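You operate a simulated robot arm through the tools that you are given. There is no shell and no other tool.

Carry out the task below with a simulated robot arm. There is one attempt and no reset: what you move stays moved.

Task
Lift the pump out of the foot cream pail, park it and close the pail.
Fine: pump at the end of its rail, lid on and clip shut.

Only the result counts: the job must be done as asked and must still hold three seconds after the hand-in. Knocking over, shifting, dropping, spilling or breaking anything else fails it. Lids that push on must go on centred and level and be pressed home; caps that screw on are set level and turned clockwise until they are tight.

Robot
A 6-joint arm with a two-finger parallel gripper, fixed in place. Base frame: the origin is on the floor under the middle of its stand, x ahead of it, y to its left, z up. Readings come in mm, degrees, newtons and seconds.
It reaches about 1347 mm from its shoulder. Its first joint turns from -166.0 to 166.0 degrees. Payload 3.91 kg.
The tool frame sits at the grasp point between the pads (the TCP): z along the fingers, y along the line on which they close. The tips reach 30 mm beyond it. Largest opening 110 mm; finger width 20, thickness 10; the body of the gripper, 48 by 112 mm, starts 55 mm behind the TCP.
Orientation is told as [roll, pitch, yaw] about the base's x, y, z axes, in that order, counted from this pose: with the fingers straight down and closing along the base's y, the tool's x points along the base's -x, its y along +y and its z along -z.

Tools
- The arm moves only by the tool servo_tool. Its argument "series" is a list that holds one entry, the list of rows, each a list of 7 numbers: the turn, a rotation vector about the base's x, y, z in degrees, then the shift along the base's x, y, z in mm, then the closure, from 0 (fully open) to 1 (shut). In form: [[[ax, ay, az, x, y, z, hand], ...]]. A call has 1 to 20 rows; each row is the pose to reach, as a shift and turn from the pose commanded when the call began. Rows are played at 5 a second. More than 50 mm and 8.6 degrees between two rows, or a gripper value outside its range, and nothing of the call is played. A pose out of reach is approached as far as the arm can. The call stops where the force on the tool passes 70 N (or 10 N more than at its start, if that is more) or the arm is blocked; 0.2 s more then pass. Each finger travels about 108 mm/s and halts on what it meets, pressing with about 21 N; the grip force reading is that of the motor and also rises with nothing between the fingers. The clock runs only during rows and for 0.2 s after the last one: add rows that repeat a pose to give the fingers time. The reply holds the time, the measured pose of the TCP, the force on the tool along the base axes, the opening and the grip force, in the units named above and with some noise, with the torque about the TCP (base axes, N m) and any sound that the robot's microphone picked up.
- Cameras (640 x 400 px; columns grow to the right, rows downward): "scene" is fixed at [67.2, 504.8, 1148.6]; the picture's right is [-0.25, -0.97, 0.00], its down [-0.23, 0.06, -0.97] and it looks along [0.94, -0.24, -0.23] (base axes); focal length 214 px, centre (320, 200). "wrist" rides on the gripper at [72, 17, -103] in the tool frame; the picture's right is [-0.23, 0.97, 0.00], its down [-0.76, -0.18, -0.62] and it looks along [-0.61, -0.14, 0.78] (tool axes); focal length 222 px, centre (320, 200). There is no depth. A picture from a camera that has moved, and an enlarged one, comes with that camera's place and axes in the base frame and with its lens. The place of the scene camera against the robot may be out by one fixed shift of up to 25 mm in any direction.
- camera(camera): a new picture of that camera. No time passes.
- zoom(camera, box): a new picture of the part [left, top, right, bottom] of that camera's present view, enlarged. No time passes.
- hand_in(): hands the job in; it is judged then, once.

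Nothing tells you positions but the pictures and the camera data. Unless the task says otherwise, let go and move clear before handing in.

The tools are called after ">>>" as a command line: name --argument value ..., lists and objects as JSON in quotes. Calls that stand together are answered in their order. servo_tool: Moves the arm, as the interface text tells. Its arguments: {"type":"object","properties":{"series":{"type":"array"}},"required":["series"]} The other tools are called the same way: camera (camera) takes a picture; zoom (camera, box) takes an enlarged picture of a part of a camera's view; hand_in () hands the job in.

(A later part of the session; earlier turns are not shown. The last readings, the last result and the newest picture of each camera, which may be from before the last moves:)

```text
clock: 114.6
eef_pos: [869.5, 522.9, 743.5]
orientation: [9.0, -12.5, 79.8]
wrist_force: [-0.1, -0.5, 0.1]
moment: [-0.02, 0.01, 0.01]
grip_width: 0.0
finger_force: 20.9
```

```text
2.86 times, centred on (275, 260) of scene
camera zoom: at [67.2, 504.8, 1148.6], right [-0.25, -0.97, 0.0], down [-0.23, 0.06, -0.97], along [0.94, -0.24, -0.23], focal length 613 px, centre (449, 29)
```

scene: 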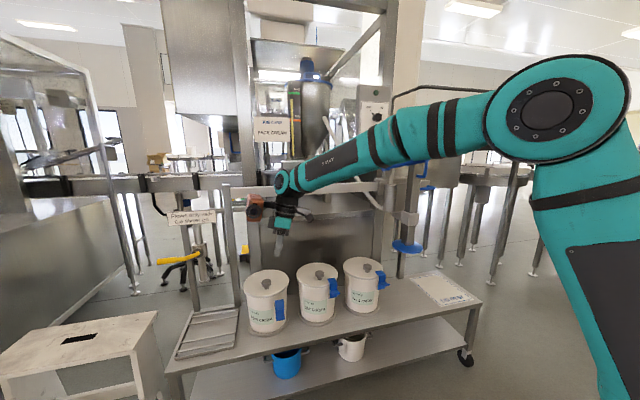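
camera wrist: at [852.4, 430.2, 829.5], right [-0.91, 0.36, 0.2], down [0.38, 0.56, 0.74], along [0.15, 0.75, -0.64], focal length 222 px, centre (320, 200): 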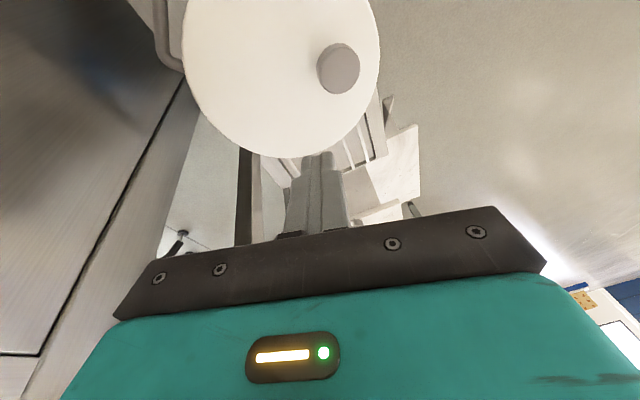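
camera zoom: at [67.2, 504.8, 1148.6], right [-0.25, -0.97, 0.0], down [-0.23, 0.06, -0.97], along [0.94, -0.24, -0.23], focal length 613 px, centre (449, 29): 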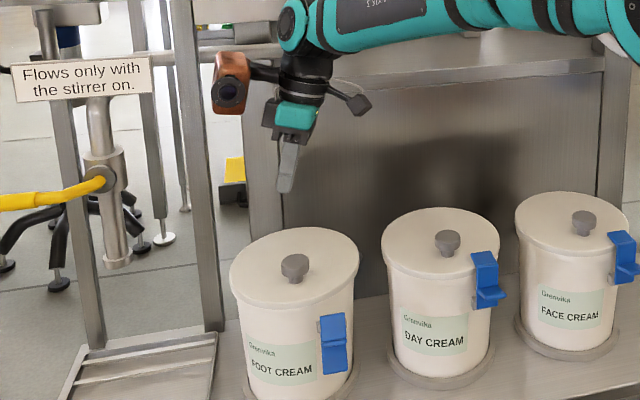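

>>> zoom --camera "scene" --box '[235, 260, 305, 315]'

>>> zoom --camera "scene" --box '[287, 253, 357, 308]'

>>> zoom --camera "scene" --box '[332, 247, 402, 302]'

>>> zoom --camera "wrist" --box '[170, 0, 400, 160]'

```text
7.27 times, centred on (270, 288) of scene
camera zoom: at [67.2, 504.8, 1148.6], right [-0.25, -0.97, 0.0], down [-0.23, 0.06, -0.97], along [0.94, -0.24, -0.23], focal length 1560 px, centre (684, -436)
```

zoom: 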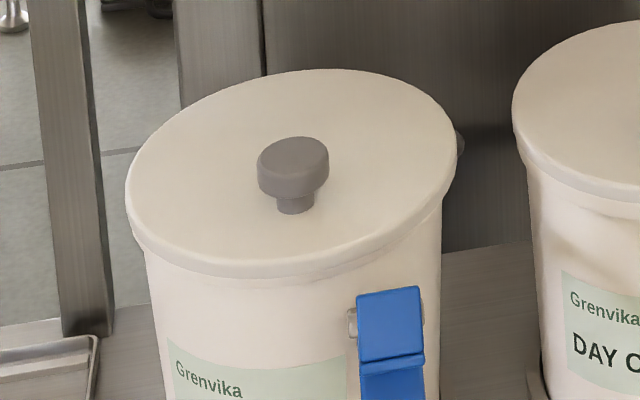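

```text
7.27 times, centred on (322, 280) of scene
camera zoom: at [67.2, 504.8, 1148.6], right [-0.25, -0.97, 0.0], down [-0.23, 0.06, -0.97], along [0.94, -0.24, -0.23], focal length 1560 px, centre (306, -386)
```

zoom: 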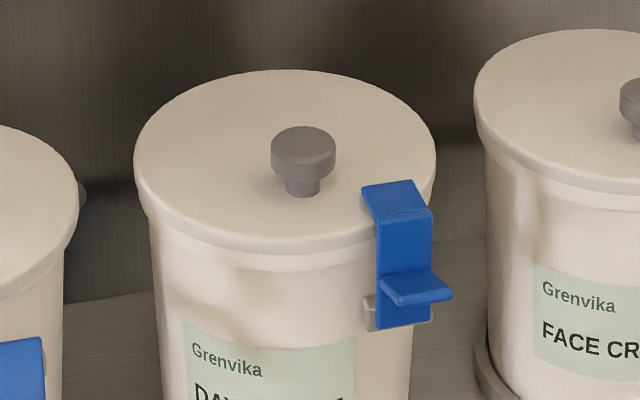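

```text
7.27 times, centred on (367, 274) of scene
camera zoom: at [67.2, 504.8, 1148.6], right [-0.25, -0.97, 0.0], down [-0.23, 0.06, -0.97], along [0.94, -0.24, -0.23], focal length 1560 px, centre (-22, -342)
```

zoom: 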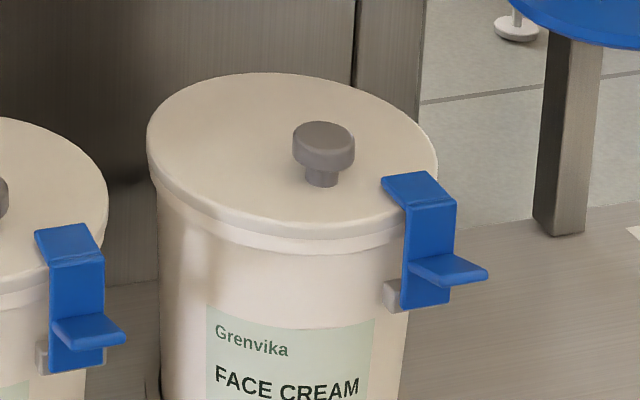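

```text
2.50 times, centred on (285, 80) of wrist
camera zoom: at [852.4, 430.2, 829.5], right [-0.91, 0.36, 0.2], down [0.38, 0.56, 0.74], along [0.15, 0.75, -0.64], focal length 555 px, centre (408, 500)
```

zoom: 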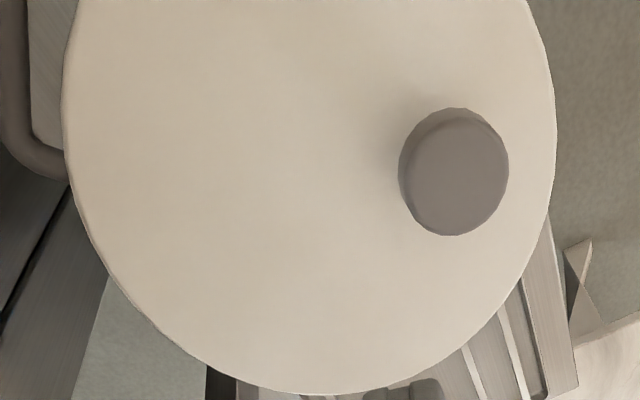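

The foot lid looks level and seated like its neighbours. I'll now press down at its centre.

>>> servo_tool --series '[[[0, 0, 0, 0, -2, -25, 1], [0, 0, 0, 0, -2, -50, 1], [0, 0, 0, 0, -2, -75, 1], [0, 0, 0, 0, -2, -95, 1], [0, 0, 0, 0, -2, -107, 1]]]'

>>> zoom --camera "scene" --box '[235, 250, 305, 315]'

```text
clock: 115.8
eef_pos: [868.0, 519.2, 636.7]
orientation: [8.8, -12.3, 79.8]
wrist_force: [0.3, 0.1, -0.1]
moment: [0.01, 0.01, 0.0]
grip_width: 0.0
finger_force: 20.9
```

```text
6.15 times, centred on (270, 282) of scene
camera zoom: at [67.2, 504.8, 1148.6], right [-0.25, -0.97, 0.0], down [-0.23, 0.06, -0.97], along [0.94, -0.24, -0.23], focal length 1320 px, centre (628, -308)
```

zoom: 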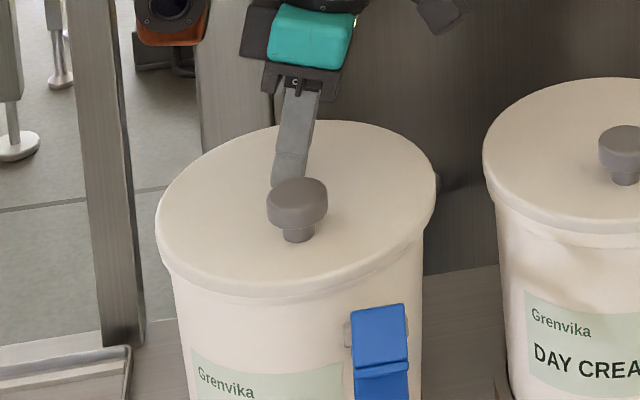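

>>> servo_tool --series '[[[0, 0, 0, 0, 0, -3, 1], [0, 0, 0, 0, 0, -6, 1], [0, 0, 0, 0, 0, -8, 1], [0, 0, 0, 0, 0, -10, 1], [0, 0, 0, 0, 0, -12, 1]]]'

```text
clock: 117.0
eef_pos: [867.7, 520.3, 631.7]
orientation: [8.5, -12.6, 79.7]
wrist_force: [1.6, -0.6, 60.3]
moment: [-0.17, -0.03, -0.02]
grip_width: 0.0
finger_force: 21.1
```

The lid took 60 N at its centre with no more travel, so it's home. I'll lift off and move to a point outside the clip, then push the hook end in toward the pail with the closed fingertips, rising slightly as it swings up.

>>> servo_tool --series '[[[0, 0, 0, 0, 0, 15, 1], [0, 0, 0, 0, 0, 45, 1], [0, 0, 0, -20, -8, 75, 1], [0, 0, 0, -60, -18, 85, 1], [0, 0, 0, -100, -28, 85, 1], [0, 0, 0, -140, -38, 80, 1], [0, 0, 0, -170, -47, 70, 1], [0, 0, 0, -178, -48, 40, 1], [0, 0, 0, -178, -48, 10, 1], [0, 0, 0, -178, -48, -15, 1]]]'

>>> camera --camera "wrist"

>>> zoom --camera "scene" --box '[235, 260, 305, 325]'

```text
clock: 119.2
eef_pos: [690.0, 471.7, 608.5]
orientation: [8.7, -12.2, 79.7]
wrist_force: [-0.8, -0.5, 0.2]
moment: [0.02, -0.03, -0.01]
grip_width: 0.1
finger_force: 20.7
```

```text
taken
camera wrist: at [673.3, 380.0, 695.9], right [-0.91, 0.36, 0.19], down [0.38, 0.56, 0.74], along [0.15, 0.75, -0.65], focal length 222 px, centre (320, 200)
```

wrist: 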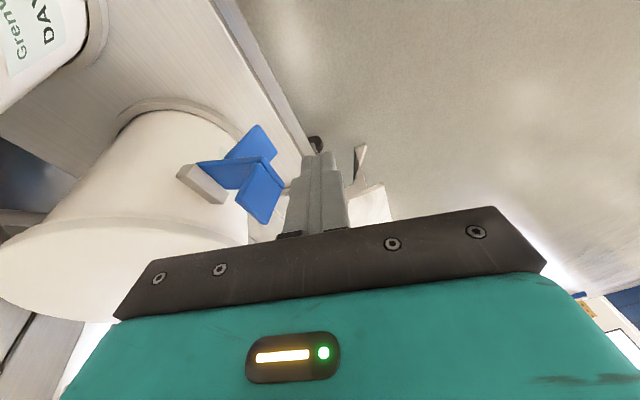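

```text
6.15 times, centred on (270, 292) of scene
camera zoom: at [67.2, 504.8, 1148.6], right [-0.25, -0.97, 0.0], down [-0.23, 0.06, -0.97], along [0.94, -0.24, -0.23], focal length 1320 px, centre (628, -369)
```

zoom: 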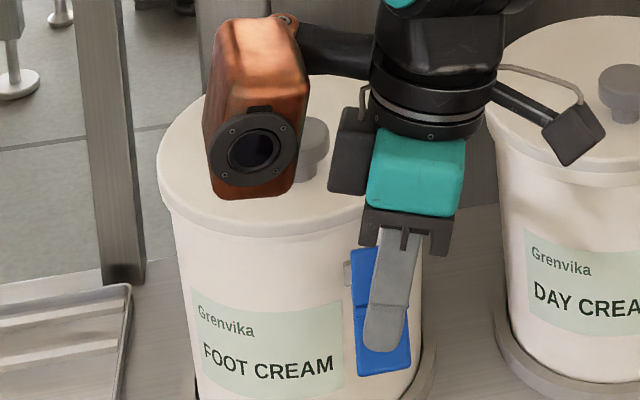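

>>> zoom --camera "wrist" --box '[165, 110, 345, 235]'

```text
3.20 times, centred on (255, 172) of wrist
camera zoom: at [673.3, 380.0, 695.9], right [-0.91, 0.36, 0.19], down [0.38, 0.56, 0.74], along [0.15, 0.75, -0.65], focal length 711 px, centre (528, 288)
```

zoom: 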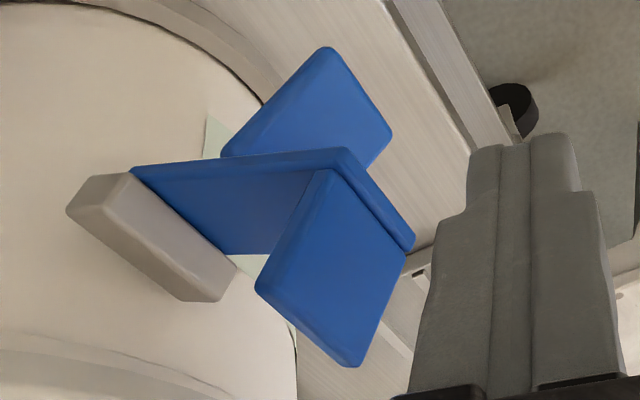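

>>> servo_tool --series '[[[0, 0, 0, 5, 2, -10, 1], [0, 0, 0, 10, 2, -17, 1], [0, 0, 0, 18, 2, -17, 1], [0, 0, 0, 24, 2, -16, 1]]]'

>>> zoom --camera "wrist" --box '[165, 110, 345, 235]'

```text
clock: 120.2
eef_pos: [713.5, 474.1, 593.4]
orientation: [8.8, -12.3, 79.9]
wrist_force: [-13.6, -1.8, 5.9]
moment: [0.07, 0.24, 0.17]
grip_width: 0.0
finger_force: 21.4
```

```text
3.20 times, centred on (255, 172) of wrist
camera zoom: at [696.9, 382.5, 680.4], right [-0.91, 0.36, 0.19], down [0.38, 0.56, 0.74], along [0.15, 0.75, -0.65], focal length 711 px, centre (528, 288)
```

zoom: 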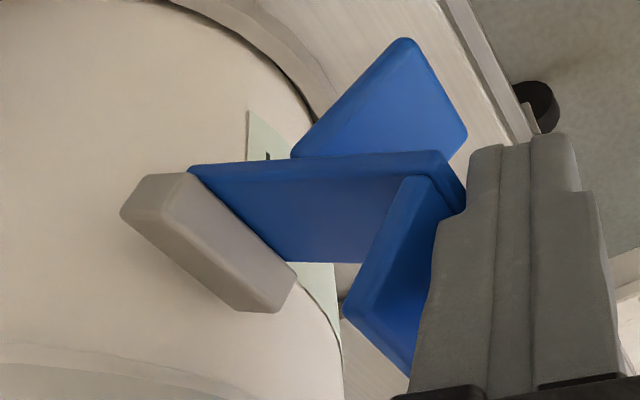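

>>> servo_tool --series '[[[0, 0, 0, 3, 0, 1.5, 1], [0, 0, 0, 6, 0, 3.5, 1], [0, 0, 0, 10, 0, 6, 1], [0, 0, 0, 14, 0, 8, 1]]]'

>>> zoom --camera "wrist" --box '[165, 110, 345, 235]'

>>> zoom --camera "scene" --box '[235, 260, 305, 325]'

```text
clock: 121.2
eef_pos: [726.5, 474.0, 605.9]
orientation: [8.7, -12.4, 79.9]
wrist_force: [-49.0, 7.5, 48.7]
moment: [0.62, 0.42, 0.62]
grip_width: 0.0
finger_force: 21.3
```

```text
3.20 times, centred on (255, 172) of wrist
camera zoom: at [710.7, 382.7, 691.8], right [-0.91, 0.36, 0.19], down [0.37, 0.56, 0.74], along [0.16, 0.75, -0.65], focal length 711 px, centre (528, 288)
```

zoom: 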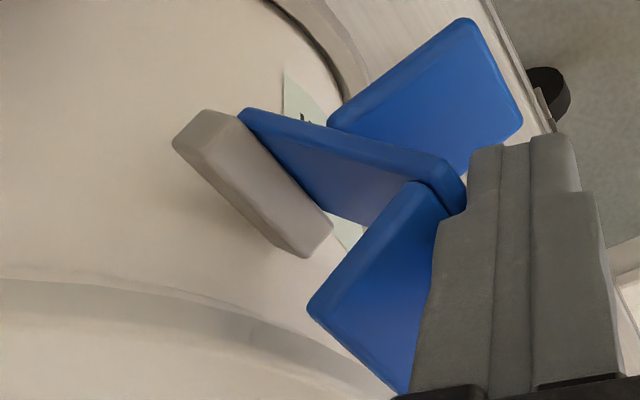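

```text
6.15 times, centred on (270, 292) of scene
camera zoom: at [67.2, 504.8, 1148.6], right [-0.25, -0.97, 0.0], down [-0.23, 0.06, -0.97], along [0.94, -0.24, -0.23], focal length 1320 px, centre (628, -369)
```

zoom: 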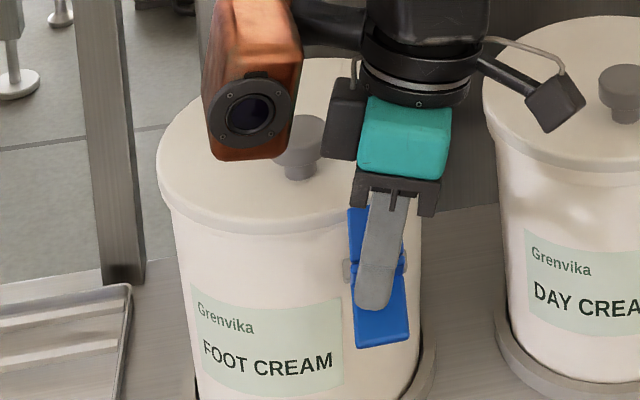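

The clip is swinging up, but friction at its edge is dragging the tool upward, so the finger should rise faster. I'll move up first, then in.

>>> servo_tool --series '[[[0, 0, 0, 0, 0, 3, 1], [0, 0, 0, 0, 0, 6, 1], [0, 0, 0, 1, 0, 8, 1], [0, 0, 0, 2, 0, 9, 1]]]'

>>> zoom --camera "wrist" --box '[165, 110, 345, 235]'

```text
clock: 122.2
eef_pos: [730.6, 472.2, 608.9]
orientation: [8.8, -12.3, 79.8]
wrist_force: [0.0, 1.2, -0.1]
moment: [-0.01, 0.0, -0.03]
grip_width: 0.0
finger_force: 21.1
```

```text
3.20 times, centred on (255, 172) of wrist
camera zoom: at [713.7, 381.9, 696.7], right [-0.91, 0.36, 0.19], down [0.38, 0.56, 0.74], along [0.15, 0.75, -0.65], focal length 711 px, centre (528, 288)
```

zoom: 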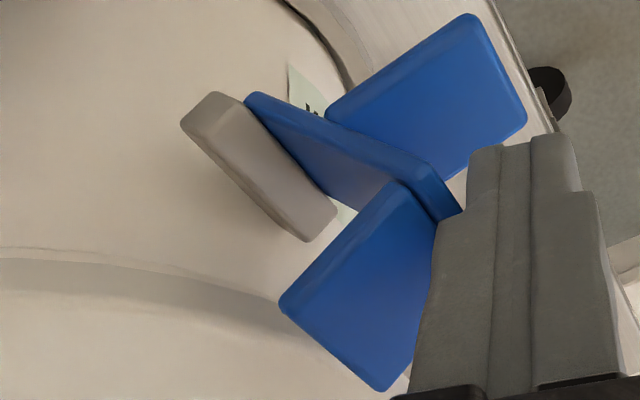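

>>> servo_tool --series '[[[0, 0, 0, 2, 1, 3, 1], [0, 0, 0, 4, 1, 6, 1], [0, 0, 0, 8, 1, 8.5, 1], [0, 0, 0, 12, 1, 10, 1]]]'

>>> zoom --camera "wrist" --box '[165, 110, 345, 235]'

>>> zoom --camera "scene" --box '[235, 260, 305, 325]'

```text
clock: 123.2
eef_pos: [743.6, 475.3, 621.3]
orientation: [8.8, -12.3, 79.8]
wrist_force: [-0.1, 0.5, 0.8]
moment: [-0.02, 0.04, -0.01]
grip_width: 0.0
finger_force: 20.6
```

```text
3.20 times, centred on (255, 172) of wrist
camera zoom: at [726.1, 383.6, 707.6], right [-0.91, 0.36, 0.19], down [0.38, 0.56, 0.74], along [0.16, 0.75, -0.65], focal length 711 px, centre (528, 288)
```

zoom: 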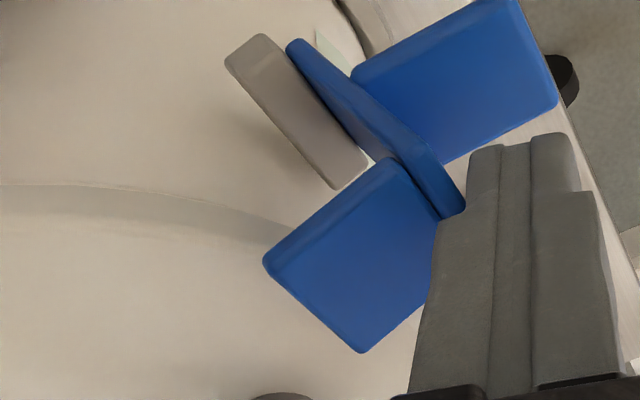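

```text
6.15 times, centred on (270, 292) of scene
camera zoom: at [67.2, 504.8, 1148.6], right [-0.25, -0.97, 0.0], down [-0.23, 0.06, -0.97], along [0.94, -0.24, -0.23], focal length 1320 px, centre (628, -369)
```

zoom: 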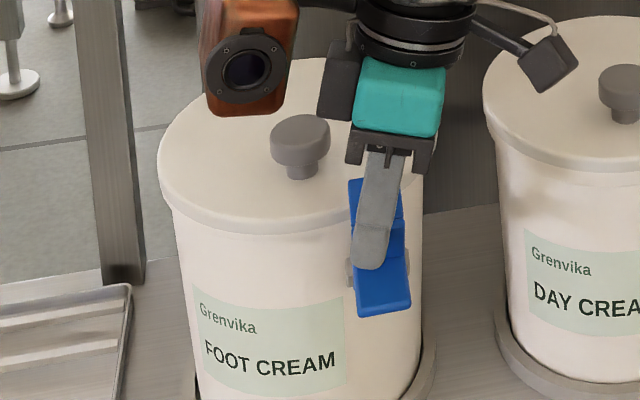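

>>> servo_tool --series '[[[0, 0, 0, 4, 0, 1, 1], [0, 0, 0, 8, 0, 2, 1], [0, 0, 0, 12, 0, 3, 1], [0, 0, 0, 15, 0, 3, 1]]]'

>>> zoom --camera "wrist" --box '[165, 110, 345, 235]'

>>> zoom --camera "scene" --box '[235, 260, 305, 325]'

```text
clock: 124.2
eef_pos: [758.8, 475.6, 624.0]
orientation: [8.9, -12.2, 79.8]
wrist_force: [0.3, -0.2, 0.1]
moment: [0.0, 0.0, -0.02]
grip_width: 0.0
finger_force: 21.4
```

```text
3.20 times, centred on (255, 172) of wrist
camera zoom: at [740.7, 383.3, 709.9], right [-0.91, 0.36, 0.19], down [0.38, 0.56, 0.74], along [0.15, 0.75, -0.65], focal length 711 px, centre (528, 288)
```

zoom: 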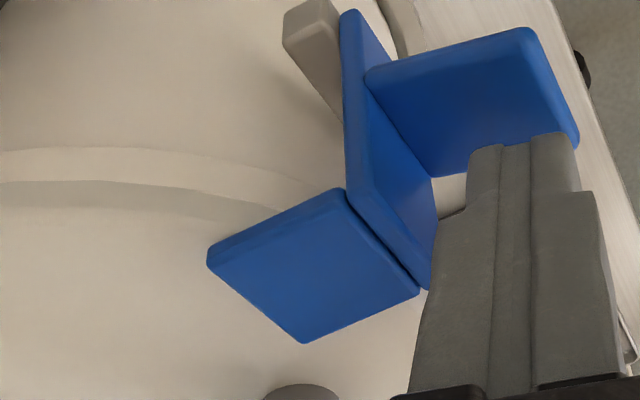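

```text
6.15 times, centred on (270, 292) of scene
camera zoom: at [67.2, 504.8, 1148.6], right [-0.25, -0.97, 0.0], down [-0.23, 0.06, -0.97], along [0.94, -0.24, -0.23], focal length 1320 px, centre (628, -369)
```

zoom: 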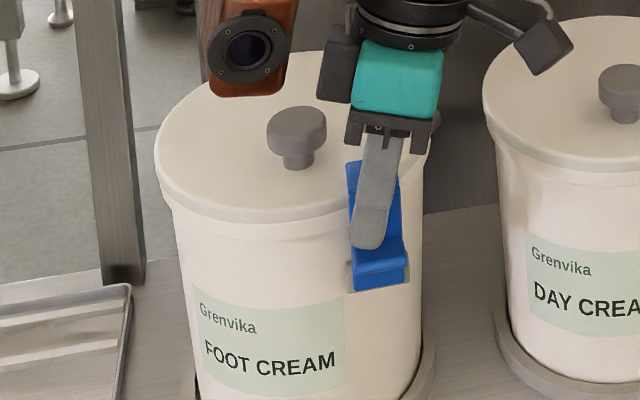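

The clip has swung upright with its hook over the lid. I'll push in a little more to make sure it's fully home.

>>> servo_tool --series '[[[0, 0, 0, 2, 0, 0, 1], [0, 0, 0, 4, 0, 0, 1], [0, 0, 0, 6, 0, 0, 1], [0, 0, 0, 8, 0, 0, 1]]]'

>>> zoom --camera "wrist" --box '[165, 110, 345, 235]'

```text
clock: 125.2
eef_pos: [765.8, 475.1, 623.2]
orientation: [8.9, -12.2, 79.8]
wrist_force: [0.0, 0.2, -0.4]
moment: [-0.02, 0.03, 0.03]
grip_width: 0.0
finger_force: 21.0
```

```text
3.20 times, centred on (255, 172) of wrist
camera zoom: at [748.8, 383.3, 710.2], right [-0.91, 0.36, 0.19], down [0.38, 0.56, 0.74], along [0.15, 0.75, -0.65], focal length 711 px, centre (528, 288)
```

zoom: 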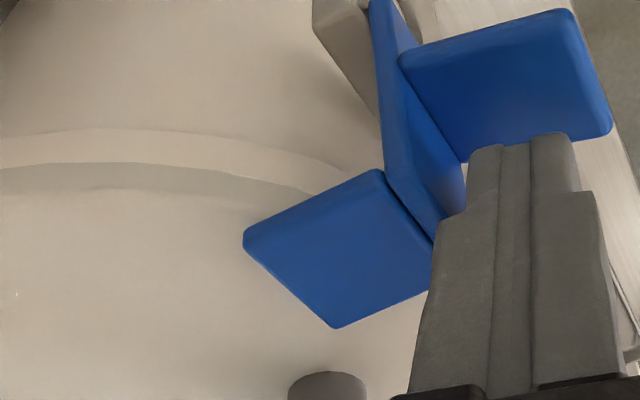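

>>> servo_tool --series '[[[0, 0, 0, 2, 0, 0, 1], [0, 0, 0, 4, 0, 0, 1], [0, 0, 0, 6, 0, 0, 1]]]'

>>> zoom --camera "wrist" --box '[165, 110, 345, 235]'

>>> zoom --camera "scene" --box '[235, 260, 305, 325]'

```text
clock: 126.0
eef_pos: [770.8, 475.3, 624.8]
orientation: [8.8, -12.2, 79.9]
wrist_force: [-10.4, -1.0, 2.2]
moment: [-0.02, 0.14, 0.12]
grip_width: 0.0
finger_force: 21.1
```

```text
3.20 times, centred on (255, 172) of wrist
camera zoom: at [754.2, 383.8, 710.7], right [-0.91, 0.36, 0.19], down [0.38, 0.56, 0.74], along [0.15, 0.75, -0.65], focal length 711 px, centre (528, 288)
```

zoom: 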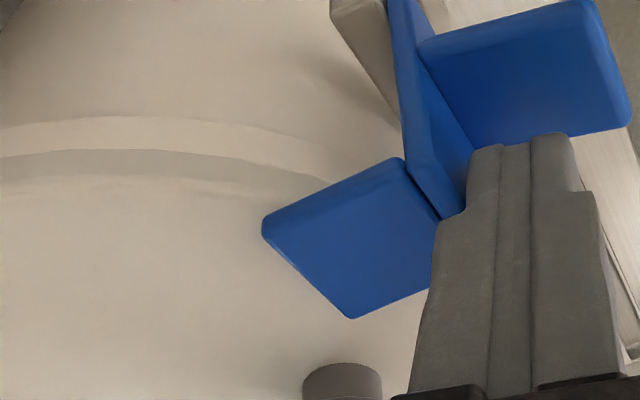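

```text
6.15 times, centred on (270, 292) of scene
camera zoom: at [67.2, 504.8, 1148.6], right [-0.25, -0.97, 0.0], down [-0.23, 0.06, -0.97], along [0.94, -0.24, -0.23], focal length 1320 px, centre (628, -369)
```

zoom: 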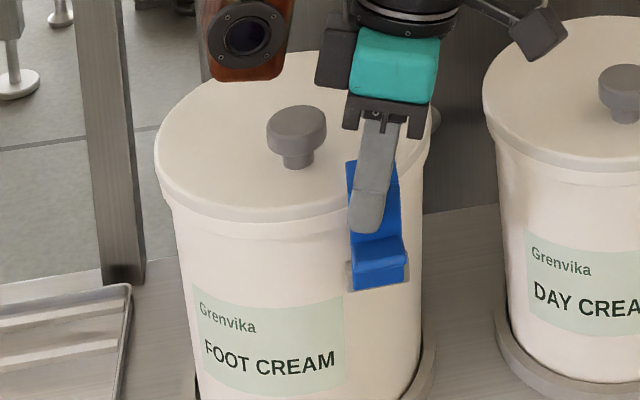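

>>> servo_tool --series '[[[0, 0, 0, 1, 0, 0, 1], [0, 0, 0, 2, 0, 0, 1], [0, 0, 0, 2, 0, 0, 1]]]'

>>> zoom --camera "scene" --box '[235, 260, 305, 325]'

```text
clock: 126.8
eef_pos: [772.5, 474.6, 624.1]
orientation: [8.8, -12.5, 79.8]
wrist_force: [-16.2, -1.4, 10.0]
moment: [0.09, 0.15, 0.14]
grip_width: 0.1
finger_force: 21.1
```

```text
6.15 times, centred on (270, 292) of scene
camera zoom: at [67.2, 504.8, 1148.6], right [-0.25, -0.97, 0.0], down [-0.23, 0.06, -0.97], along [0.94, -0.24, -0.23], focal length 1320 px, centre (628, -369)
```

zoom: 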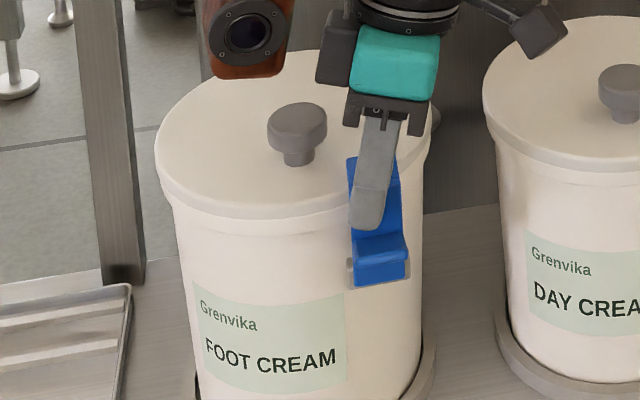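

>>> servo_tool --series '[[[0, 0, 0, -2, 0, 0, 1], [0, 0, 0, -6, 0, 3, 1], [0, 0, 0, -15, 0, 10, 1], [0, 0, 0, -30, -5, 30, 1], [0, 0, 0, -60, -10, 60, 1], [0, 0, 0, -100, -20, 90, 1], [0, 0, 0, -130, -40, 110, 1], [0, 0, 0, -150, -70, 120, 1]]]'

>>> zoom --camera "scene" --box '[235, 260, 305, 325]'

>>> zoom --camera "scene" --box '[287, 253, 357, 318]'

>>> camera --camera "wrist"

>>> camera --camera "scene"

```text
refused: row 6 steps farther than a row can; nothing moved
```

```text
6.15 times, centred on (270, 292) of scene
camera zoom: at [67.2, 504.8, 1148.6], right [-0.25, -0.97, 0.0], down [-0.23, 0.06, -0.97], along [0.94, -0.24, -0.23], focal length 1320 px, centre (628, -369)
```

zoom: 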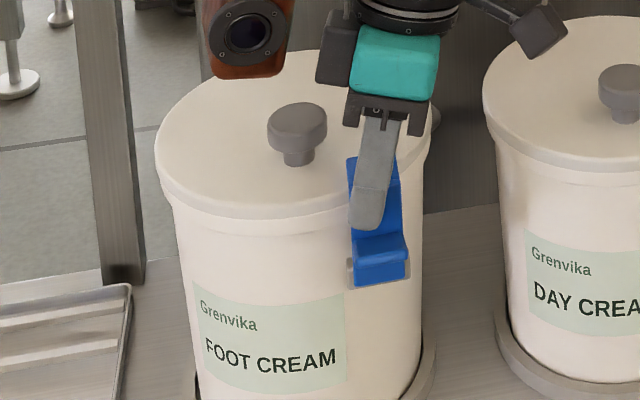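

```text
6.15 times, centred on (322, 286) of scene
camera zoom: at [67.2, 504.8, 1148.6], right [-0.25, -0.97, 0.0], down [-0.23, 0.06, -0.97], along [0.94, -0.24, -0.23], focal length 1320 px, centre (308, -326)
```

zoom: 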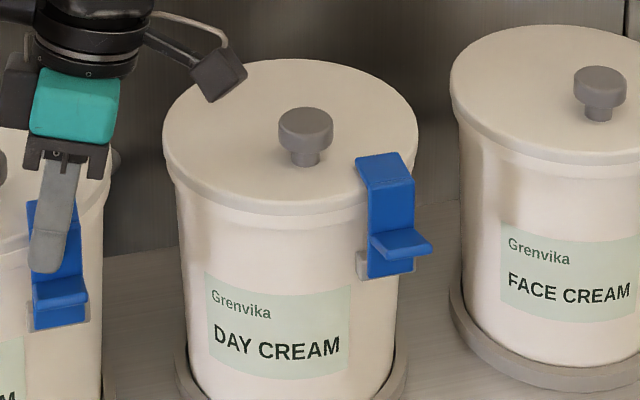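

```text
taken
camera wrist: at [756.2, 383.4, 711.1], right [-0.91, 0.36, 0.19], down [0.38, 0.56, 0.74], along [0.15, 0.75, -0.65], focal length 222 px, centre (320, 200)
```

wrist: 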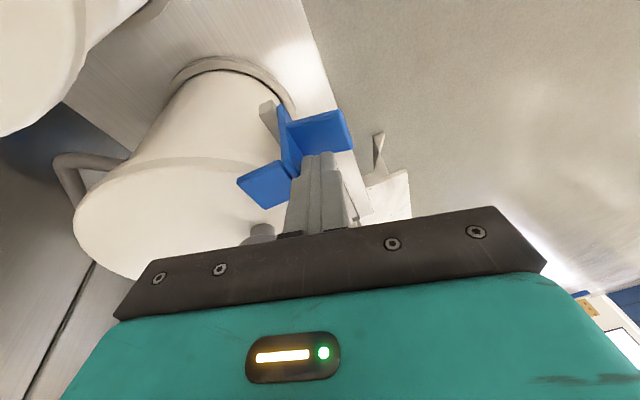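

```text
taken
```

scene: 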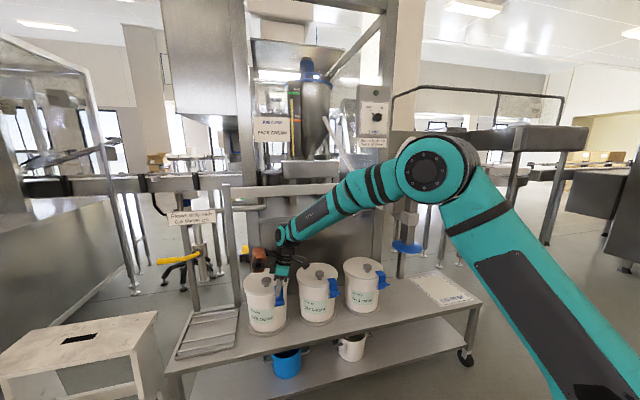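

>>> servo_tool --series '[[[0, 0, 0, -2, 0, 0, 1], [0, 0, 0, -6, 0, 3, 1], [0, 0, 0, -15, 0, 10, 1], [0, 0, 0, -30, -3, 28, 1], [0, 0, 0, -52, -6, 50, 1], [0, 0, 0, -78, -10, 72, 1], [0, 0, 0, -100, -20, 95, 1], [0, 0, 0, -120, -35, 112, 1], [0, 0, 0, -135, -50, 120, 1]]]'

>>> zoom --camera "scene" --box '[235, 260, 305, 325]'

>>> camera --camera "wrist"

>>> zoom --camera "wrist" --box '[130, 40, 330, 180]'

```text
clock: 128.8
eef_pos: [639.8, 424.5, 743.9]
orientation: [8.9, -12.1, 79.8]
wrist_force: [0.0, 0.1, -0.1]
moment: [-0.01, 0.01, -0.01]
grip_width: 0.0
finger_force: 20.8
```

```text
6.15 times, centred on (270, 292) of scene
camera zoom: at [67.2, 504.8, 1148.6], right [-0.25, -0.97, 0.0], down [-0.23, 0.06, -0.97], along [0.94, -0.24, -0.23], focal length 1320 px, centre (628, -369)
```

zoom: 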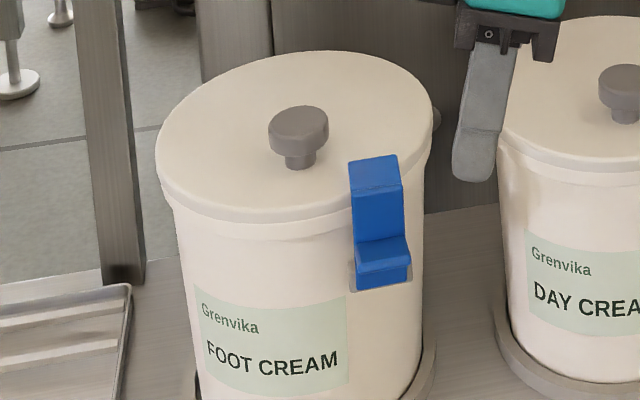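

```text
taken
camera wrist: at [622.2, 333.2, 830.5], right [-0.91, 0.36, 0.19], down [0.38, 0.56, 0.74], along [0.15, 0.75, -0.65], focal length 222 px, centre (320, 200)
```

wrist: 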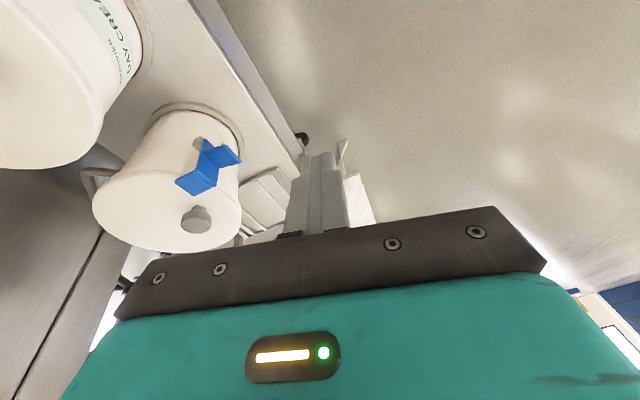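

```text
2.86 times, centred on (230, 110) of wrist
camera zoom: at [622.2, 333.2, 830.5], right [-0.91, 0.36, 0.19], down [0.38, 0.56, 0.74], along [0.15, 0.75, -0.65], focal length 635 px, centre (577, 457)
```

zoom: 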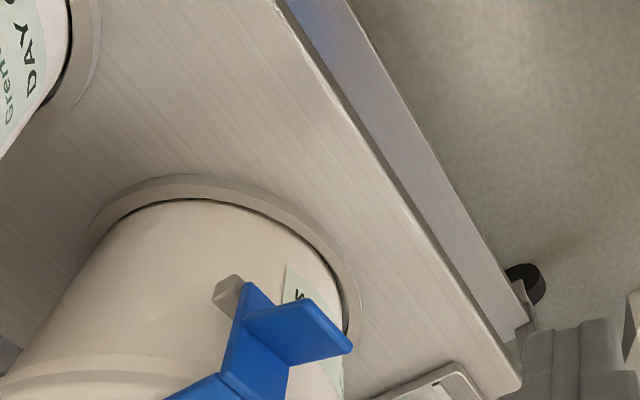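

>>> zoom --camera "scene" --box '[235, 260, 305, 315]'

>>> zoom --camera "scene" --box '[240, 285, 290, 310]'

>>> zoom --camera "wrist" --box '[80, 90, 260, 250]'

>>> zoom --camera "scene" --box '[235, 255, 305, 345]'

```text
7.27 times, centred on (270, 288) of scene
camera zoom: at [67.2, 504.8, 1148.6], right [-0.25, -0.97, 0.0], down [-0.23, 0.06, -0.97], along [0.94, -0.24, -0.23], focal length 1560 px, centre (684, -436)
```

zoom: 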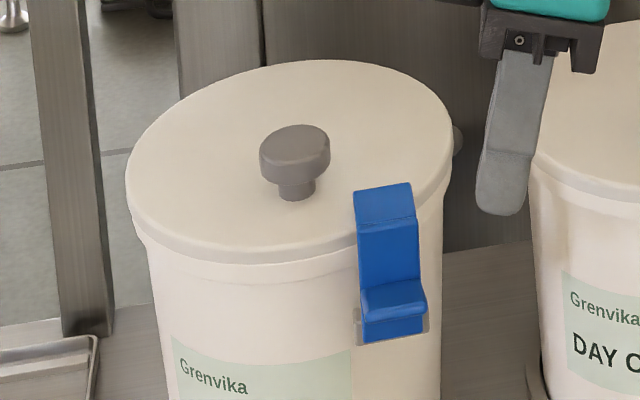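

```text
12.80 times, centred on (265, 298) of scene
camera zoom: at [67.2, 504.8, 1148.6], right [-0.25, -0.97, 0.0], down [-0.23, 0.06, -0.97], along [0.94, -0.24, -0.23], focal length 2745 px, centre (1024, -1048)
```

zoom: 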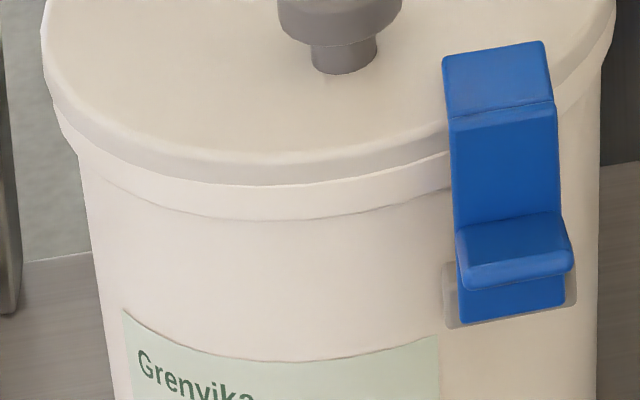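

```text
2.50 times, centred on (170, 170) of wrist
camera zoom: at [622.2, 333.2, 830.5], right [-0.91, 0.36, 0.19], down [0.38, 0.56, 0.74], along [0.15, 0.75, -0.65], focal length 555 px, centre (695, 275)
```

zoom: 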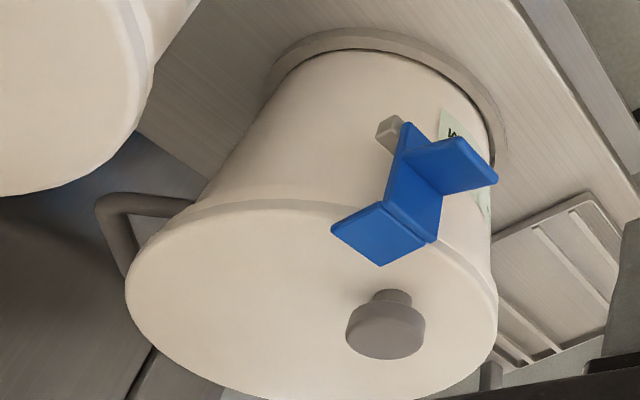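

```text
4.44 times, centred on (270, 300) of scene
camera zoom: at [67.2, 504.8, 1148.6], right [-0.25, -0.97, 0.0], down [-0.23, 0.06, -0.97], along [0.94, -0.24, -0.23], focal length 953 px, centre (542, -244)
```

zoom: 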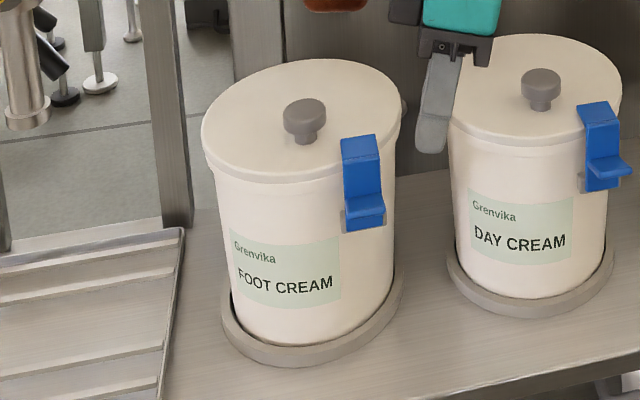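

>>> zoom --camera "scene" --box '[235, 300, 305, 345]'

>>> zoom --camera "scene" --box '[287, 285, 357, 330]'

>>> zoom --camera "scene" --box '[380, 120, 440, 280]'

```text
8.89 times, centred on (270, 322) of scene
camera zoom: at [67.2, 504.8, 1148.6], right [-0.25, -0.97, 0.0], down [-0.23, 0.06, -0.97], along [0.94, -0.24, -0.23], focal length 1906 px, centre (764, -889)
```

zoom: 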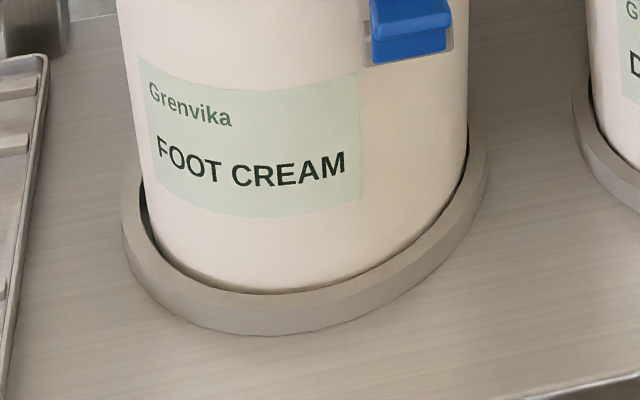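

```text
8.89 times, centred on (322, 308) of scene
camera zoom: at [67.2, 504.8, 1148.6], right [-0.25, -0.97, 0.0], down [-0.23, 0.06, -0.97], along [0.94, -0.24, -0.23], focal length 1906 px, centre (302, -756)
```

zoom: 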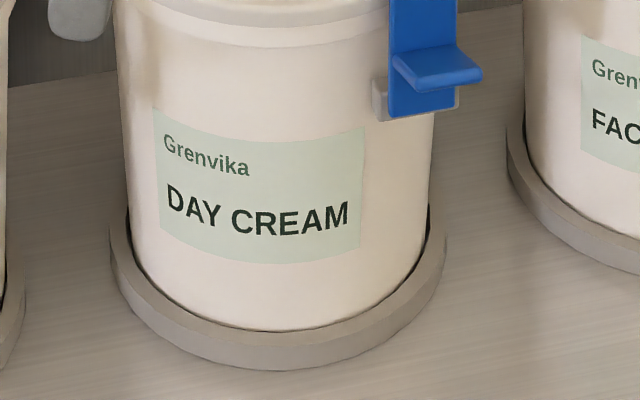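

```text
2.50 times, centred on (410, 200) of scene
camera zoom: at [67.2, 504.8, 1148.6], right [-0.25, -0.97, 0.0], down [-0.23, 0.06, -0.97], along [0.94, -0.24, -0.23], focal length 536 px, centre (95, 200)
```

zoom: 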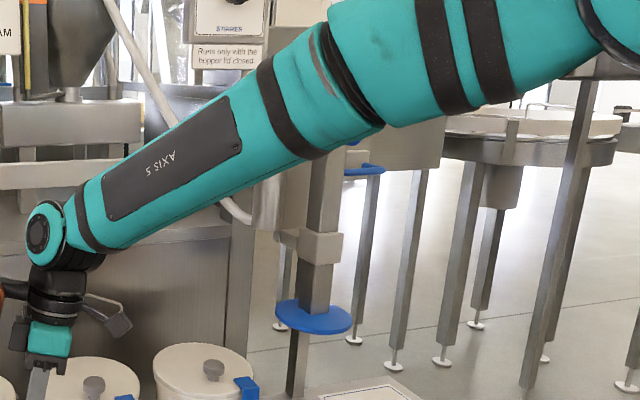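

The clip is shut and the pail sits in its ring; the snap also nudged the lid so it now looks centred like its neighbours. I'll press once more at the lid centre, with the clip on, to be sure it's home.

>>> servo_tool --series '[[[0, 0, 0, 38, 15, 10, 1], [0, 0, 0, 76, 30, 20, 1], [0, 0, 0, 116, 46, 20, 1], [0, 0, 0, 156, 62, 15, 1], [0, 0, 0, 196, 78, 5, 1], [0, 0, 0, 236, 95, -5, 1], [0, 0, 0, 237, 96.5, -35, 1], [0, 0, 0, 237, 96.5, -70, 1], [0, 0, 0, 237, 96.5, -100, 1]]]'

>>> zoom --camera "scene" --box '[235, 250, 305, 315]'

>>> camera --camera "wrist"

```text
clock: 130.8
eef_pos: [874.2, 522.6, 643.4]
orientation: [8.9, -12.4, 79.8]
wrist_force: [-0.5, -0.4, 0.1]
moment: [0.02, -0.02, 0.03]
grip_width: 0.1
finger_force: 21.1
```

```text
6.15 times, centred on (270, 282) of scene
camera zoom: at [67.2, 504.8, 1148.6], right [-0.25, -0.97, 0.0], down [-0.23, 0.06, -0.97], along [0.94, -0.24, -0.23], focal length 1320 px, centre (628, -308)
```

zoom: 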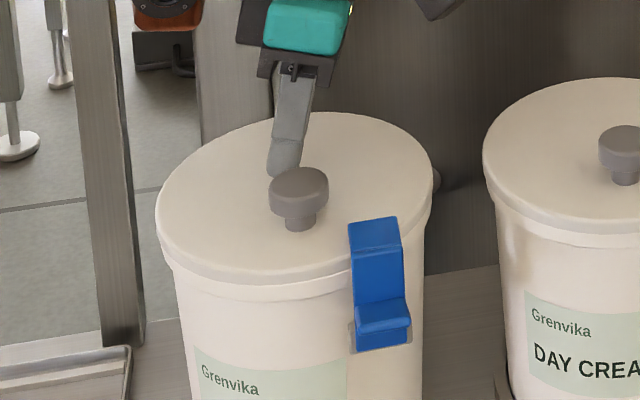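

```text
taken
camera wrist: at [858.5, 430.6, 729.9], right [-0.91, 0.36, 0.19], down [0.38, 0.56, 0.74], along [0.15, 0.75, -0.65], focal length 222 px, centre (320, 200)
```

wrist: 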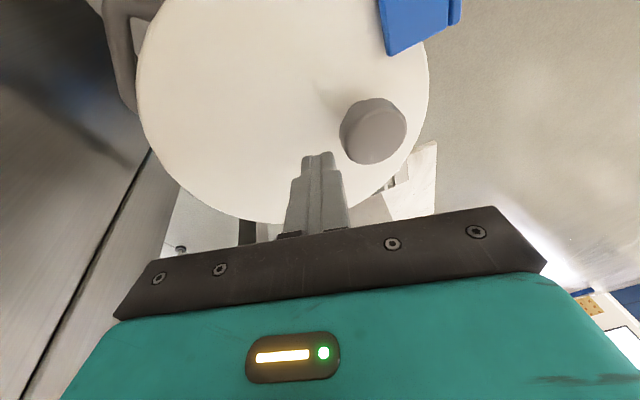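

>>> servo_tool --series '[[[0, 0, 0, 0, 0, -4, 1], [0, 0, 0, 0, 0, -8, 1], [0, 0, 0, 0, 0, -11, 1], [0, 0, 0, 0, 0, -13, 1], [0, 0, 0, 0, 0, -15, 1], [0, 0, 0, 0, 0, -16, 1]]]'

>>> zoom --camera "scene" --box '[240, 285, 290, 310]'

```text
clock: 132.2
eef_pos: [876.6, 521.8, 630.9]
orientation: [8.7, -12.5, 79.8]
wrist_force: [1.5, 0.1, 35.8]
moment: [-0.09, -0.11, -0.02]
grip_width: 0.1
finger_force: 20.9
```

```text
12.80 times, centred on (265, 298) of scene
camera zoom: at [67.2, 504.8, 1148.6], right [-0.25, -0.97, 0.0], down [-0.23, 0.06, -0.97], along [0.94, -0.24, -0.23], focal length 2745 px, centre (1024, -1048)
```

zoom: 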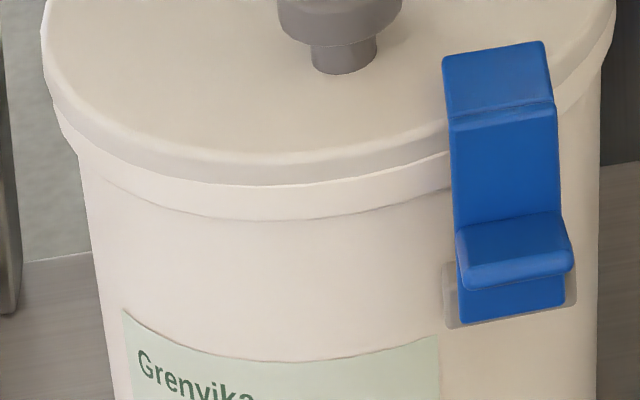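

>>> servo_tool --series '[[[0, 0, 0, 0, 0, -1, 1], [0, 0, 0, 0, 0, -2, 1], [0, 0, 0, 0, 0, -2.5, 1], [0, 0, 0, 0, 0, -2.5, 1]]]'

>>> zoom --camera "scene" --box '[240, 285, 290, 310]'

```text
clock: 133.1
eef_pos: [876.6, 522.3, 631.3]
orientation: [8.5, -12.5, 79.8]
wrist_force: [1.2, -1.4, 20.9]
moment: [-0.09, -0.08, 0.02]
grip_width: 0.0
finger_force: 20.4
stopped in row 4: the force on the tool passed its limit at 71 N (the readings are from after the stop); the commanded pose is now the measured one
```

```text
12.80 times, centred on (265, 298) of scene
camera zoom: at [67.2, 504.8, 1148.6], right [-0.25, -0.97, 0.0], down [-0.23, 0.06, -0.97], along [0.94, -0.24, -0.23], focal length 2745 px, centre (1024, -1048)
```

zoom: 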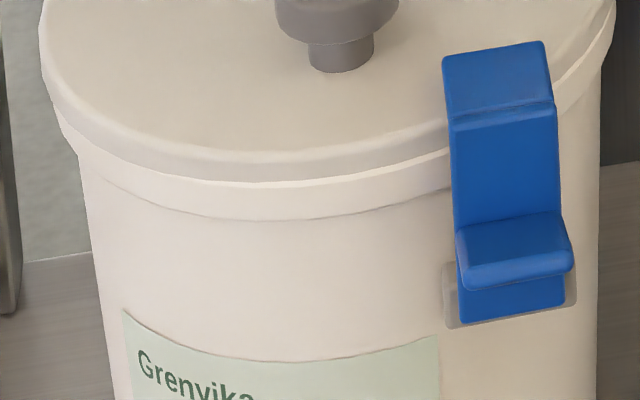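

The lid still slid about 1 mm under that press, so I want to check its height and centring against its neighbour from a level view before finishing. I'll back off and set the camera at rim height in front of the pails.

>>> servo_tool --series '[[[0, 0, 0, 0, 0, 15, 1], [0, 0, 0, 0, 0, 50, 1], [0, 0, 0, 0, 0, 90, 1], [0, 0, 0, -35, -15, 110, 1], [0, 0, 0, -75, -30, 118, 1], [0, 0, 0, -115, -45, 118, 1], [0, 0, 0, -155, -60, 118, 1], [0, 0, 0, -195, -75, 118, 1], [0, 0, 0, -235, -90, 118, 1]]]'

>>> servo_tool --series '[[[7.9, -1.1, 0, 0, 0, 0, 1], [15.8, -2.3, 0, 0, 0, 0, 1], [23.7, -3.4, 0, 0, 0, 0, 1], [31.6, -4.5, 0, 0, 0, 0, 1], [39.5, -5.7, 0, 0, 0, 0, 1], [47.4, -6.8, 0, 0, 0, 0, 1], [55.3, -8, 0, 0, 0, 0, 1], [63.2, -9.1, 0, 0, 0, 0, 1]]]'

>>> servo_tool --series '[[[0, 0, -8, 0, 0, 0, 1], [0, 0, -16, 0, 0, 0, 1], [0, 0, -24, 0, 0, 0, 1], [0, 0, -32, 0, 0, 0, 1], [0, 0, -40, 0, 0, 0, 1], [0, 0, -48, 0, 0, 0, 1], [0, 0, -56, 0, 0, 0, 1], [0, 0, -64, 0, 0, 0, 1]]]'

>>> camera --camera "wrist"

```text
clock: 135.1
eef_pos: [641.9, 432.0, 745.0]
orientation: [8.7, -12.4, 79.8]
wrist_force: [0.4, 0.1, 0.0]
moment: [0.01, 0.0, 0.0]
grip_width: 0.2
finger_force: 21.1
heard: snap
```

```text
clock: 136.9
eef_pos: [641.9, 430.9, 746.2]
orientation: [16.1, -76.3, 73.6]
wrist_force: [-1.5, -0.1, 0.6]
moment: [0.0, -0.01, -0.01]
grip_width: 0.0
finger_force: 21.0
```

```text
clock: 138.7
eef_pos: [641.8, 431.7, 745.5]
orientation: [16.1, -76.0, 9.6]
wrist_force: [1.4, -0.5, -0.5]
moment: [0.01, 0.01, 0.0]
grip_width: 0.1
finger_force: 21.3
```

```text
taken
camera wrist: at [527.4, 399.6, 700.4], right [-0.36, 0.89, 0.29], down [-0.29, -0.4, 0.87], along [0.89, 0.23, 0.4], focal length 222 px, centre (320, 200)
```

wrist: 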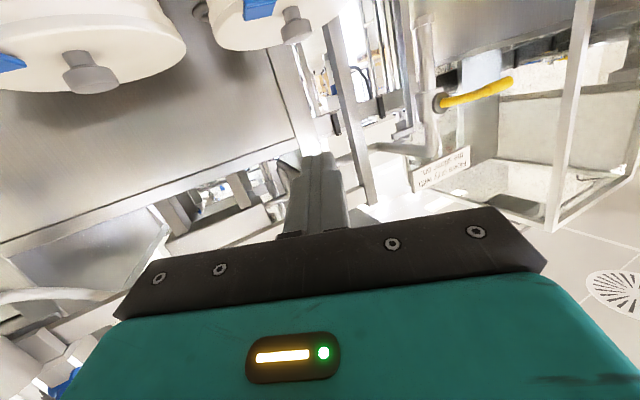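

A "snap" was heard as I lifted off the lid, so I'll check the clip and lid right away.

>>> zoom --camera "scene" --box '[235, 260, 305, 325]'

>>> zoom --camera "scene" --box '[240, 285, 290, 310]'

>>> camera --camera "scene"

```text
6.15 times, centred on (270, 292) of scene
camera zoom: at [67.2, 504.8, 1148.6], right [-0.25, -0.97, 0.0], down [-0.23, 0.06, -0.97], along [0.94, -0.24, -0.23], focal length 1320 px, centre (628, -369)
```

zoom: 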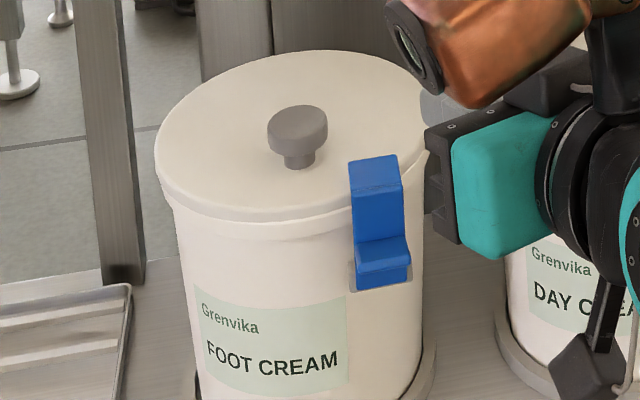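

```text
12.80 times, centred on (265, 298) of scene
camera zoom: at [67.2, 504.8, 1148.6], right [-0.25, -0.97, 0.0], down [-0.23, 0.06, -0.97], along [0.94, -0.24, -0.23], focal length 2745 px, centre (1024, -1048)
```

zoom: 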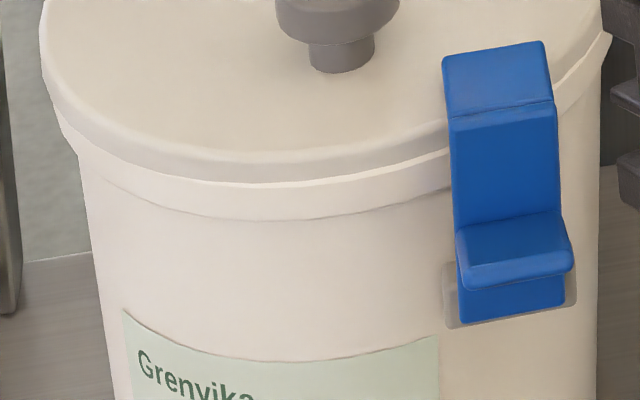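

```text
taken
```

scene: 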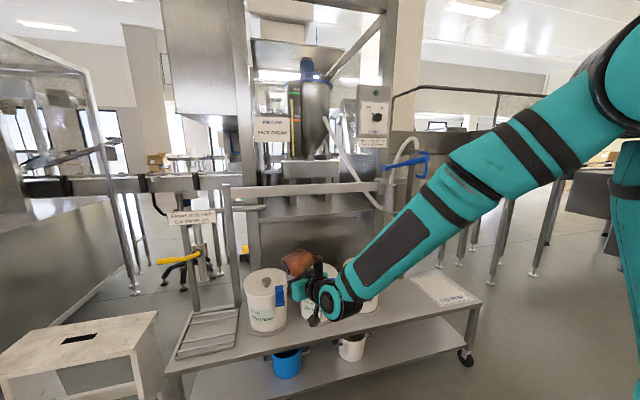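

>>> servo_tool --series '[[[0, 0, 0, 0, 0, -35, 1], [0, 0, 0, 0, 0, -70, 1], [0, 0, 0, 0, 0, -100, 1]]]'

>>> camera --camera "wrist"

>>> zoom --camera "wrist" --box '[190, 40, 370, 160]'

>>> zoom --camera "wrist" --box '[0, 40, 180, 160]'

```text
clock: 139.5
eef_pos: [641.2, 431.8, 646.9]
orientation: [16.4, -76.1, 9.4]
wrist_force: [0.4, -0.7, 0.1]
moment: [-0.04, 0.01, -0.01]
grip_width: 0.1
finger_force: 20.6
```

```text
taken
camera wrist: at [527.1, 399.3, 600.5], right [-0.36, 0.89, 0.29], down [-0.29, -0.4, 0.87], along [0.89, 0.23, 0.4], focal length 222 px, centre (320, 200)
```

wrist: 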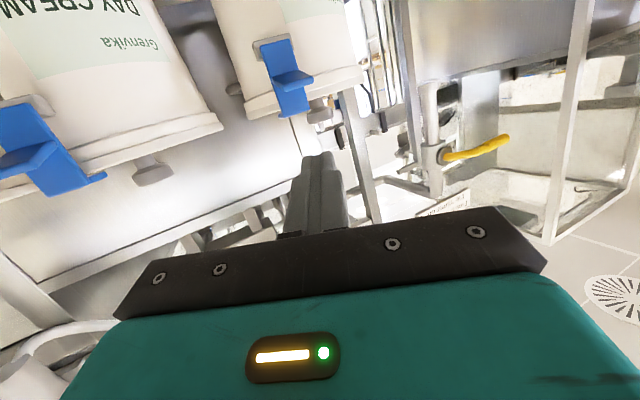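

```text
3.33 times, centred on (280, 100) of wrist
camera zoom: at [527.1, 399.3, 600.5], right [-0.36, 0.89, 0.29], down [-0.29, -0.4, 0.87], along [0.89, 0.23, 0.4], focal length 740 px, centre (453, 533)
```

zoom: 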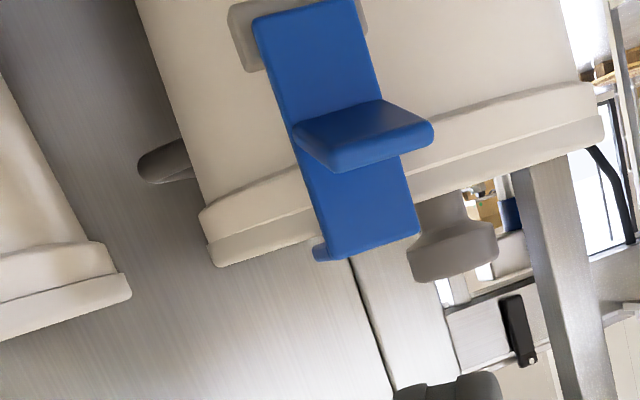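

```text
3.33 times, centred on (90, 100) of wrist
camera zoom: at [527.1, 399.3, 600.5], right [-0.36, 0.89, 0.29], down [-0.29, -0.4, 0.87], along [0.89, 0.23, 0.4], focal length 740 px, centre (1087, 533)
```

zoom: 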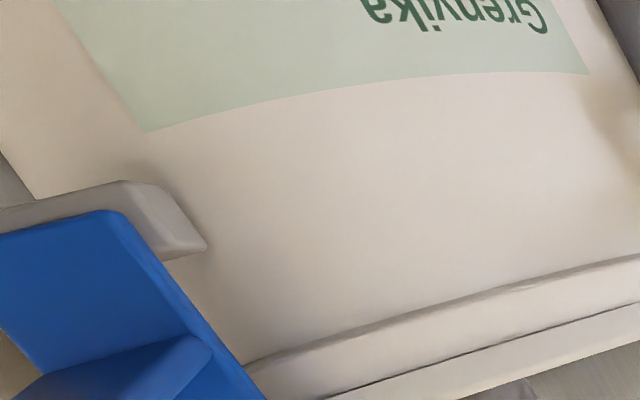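

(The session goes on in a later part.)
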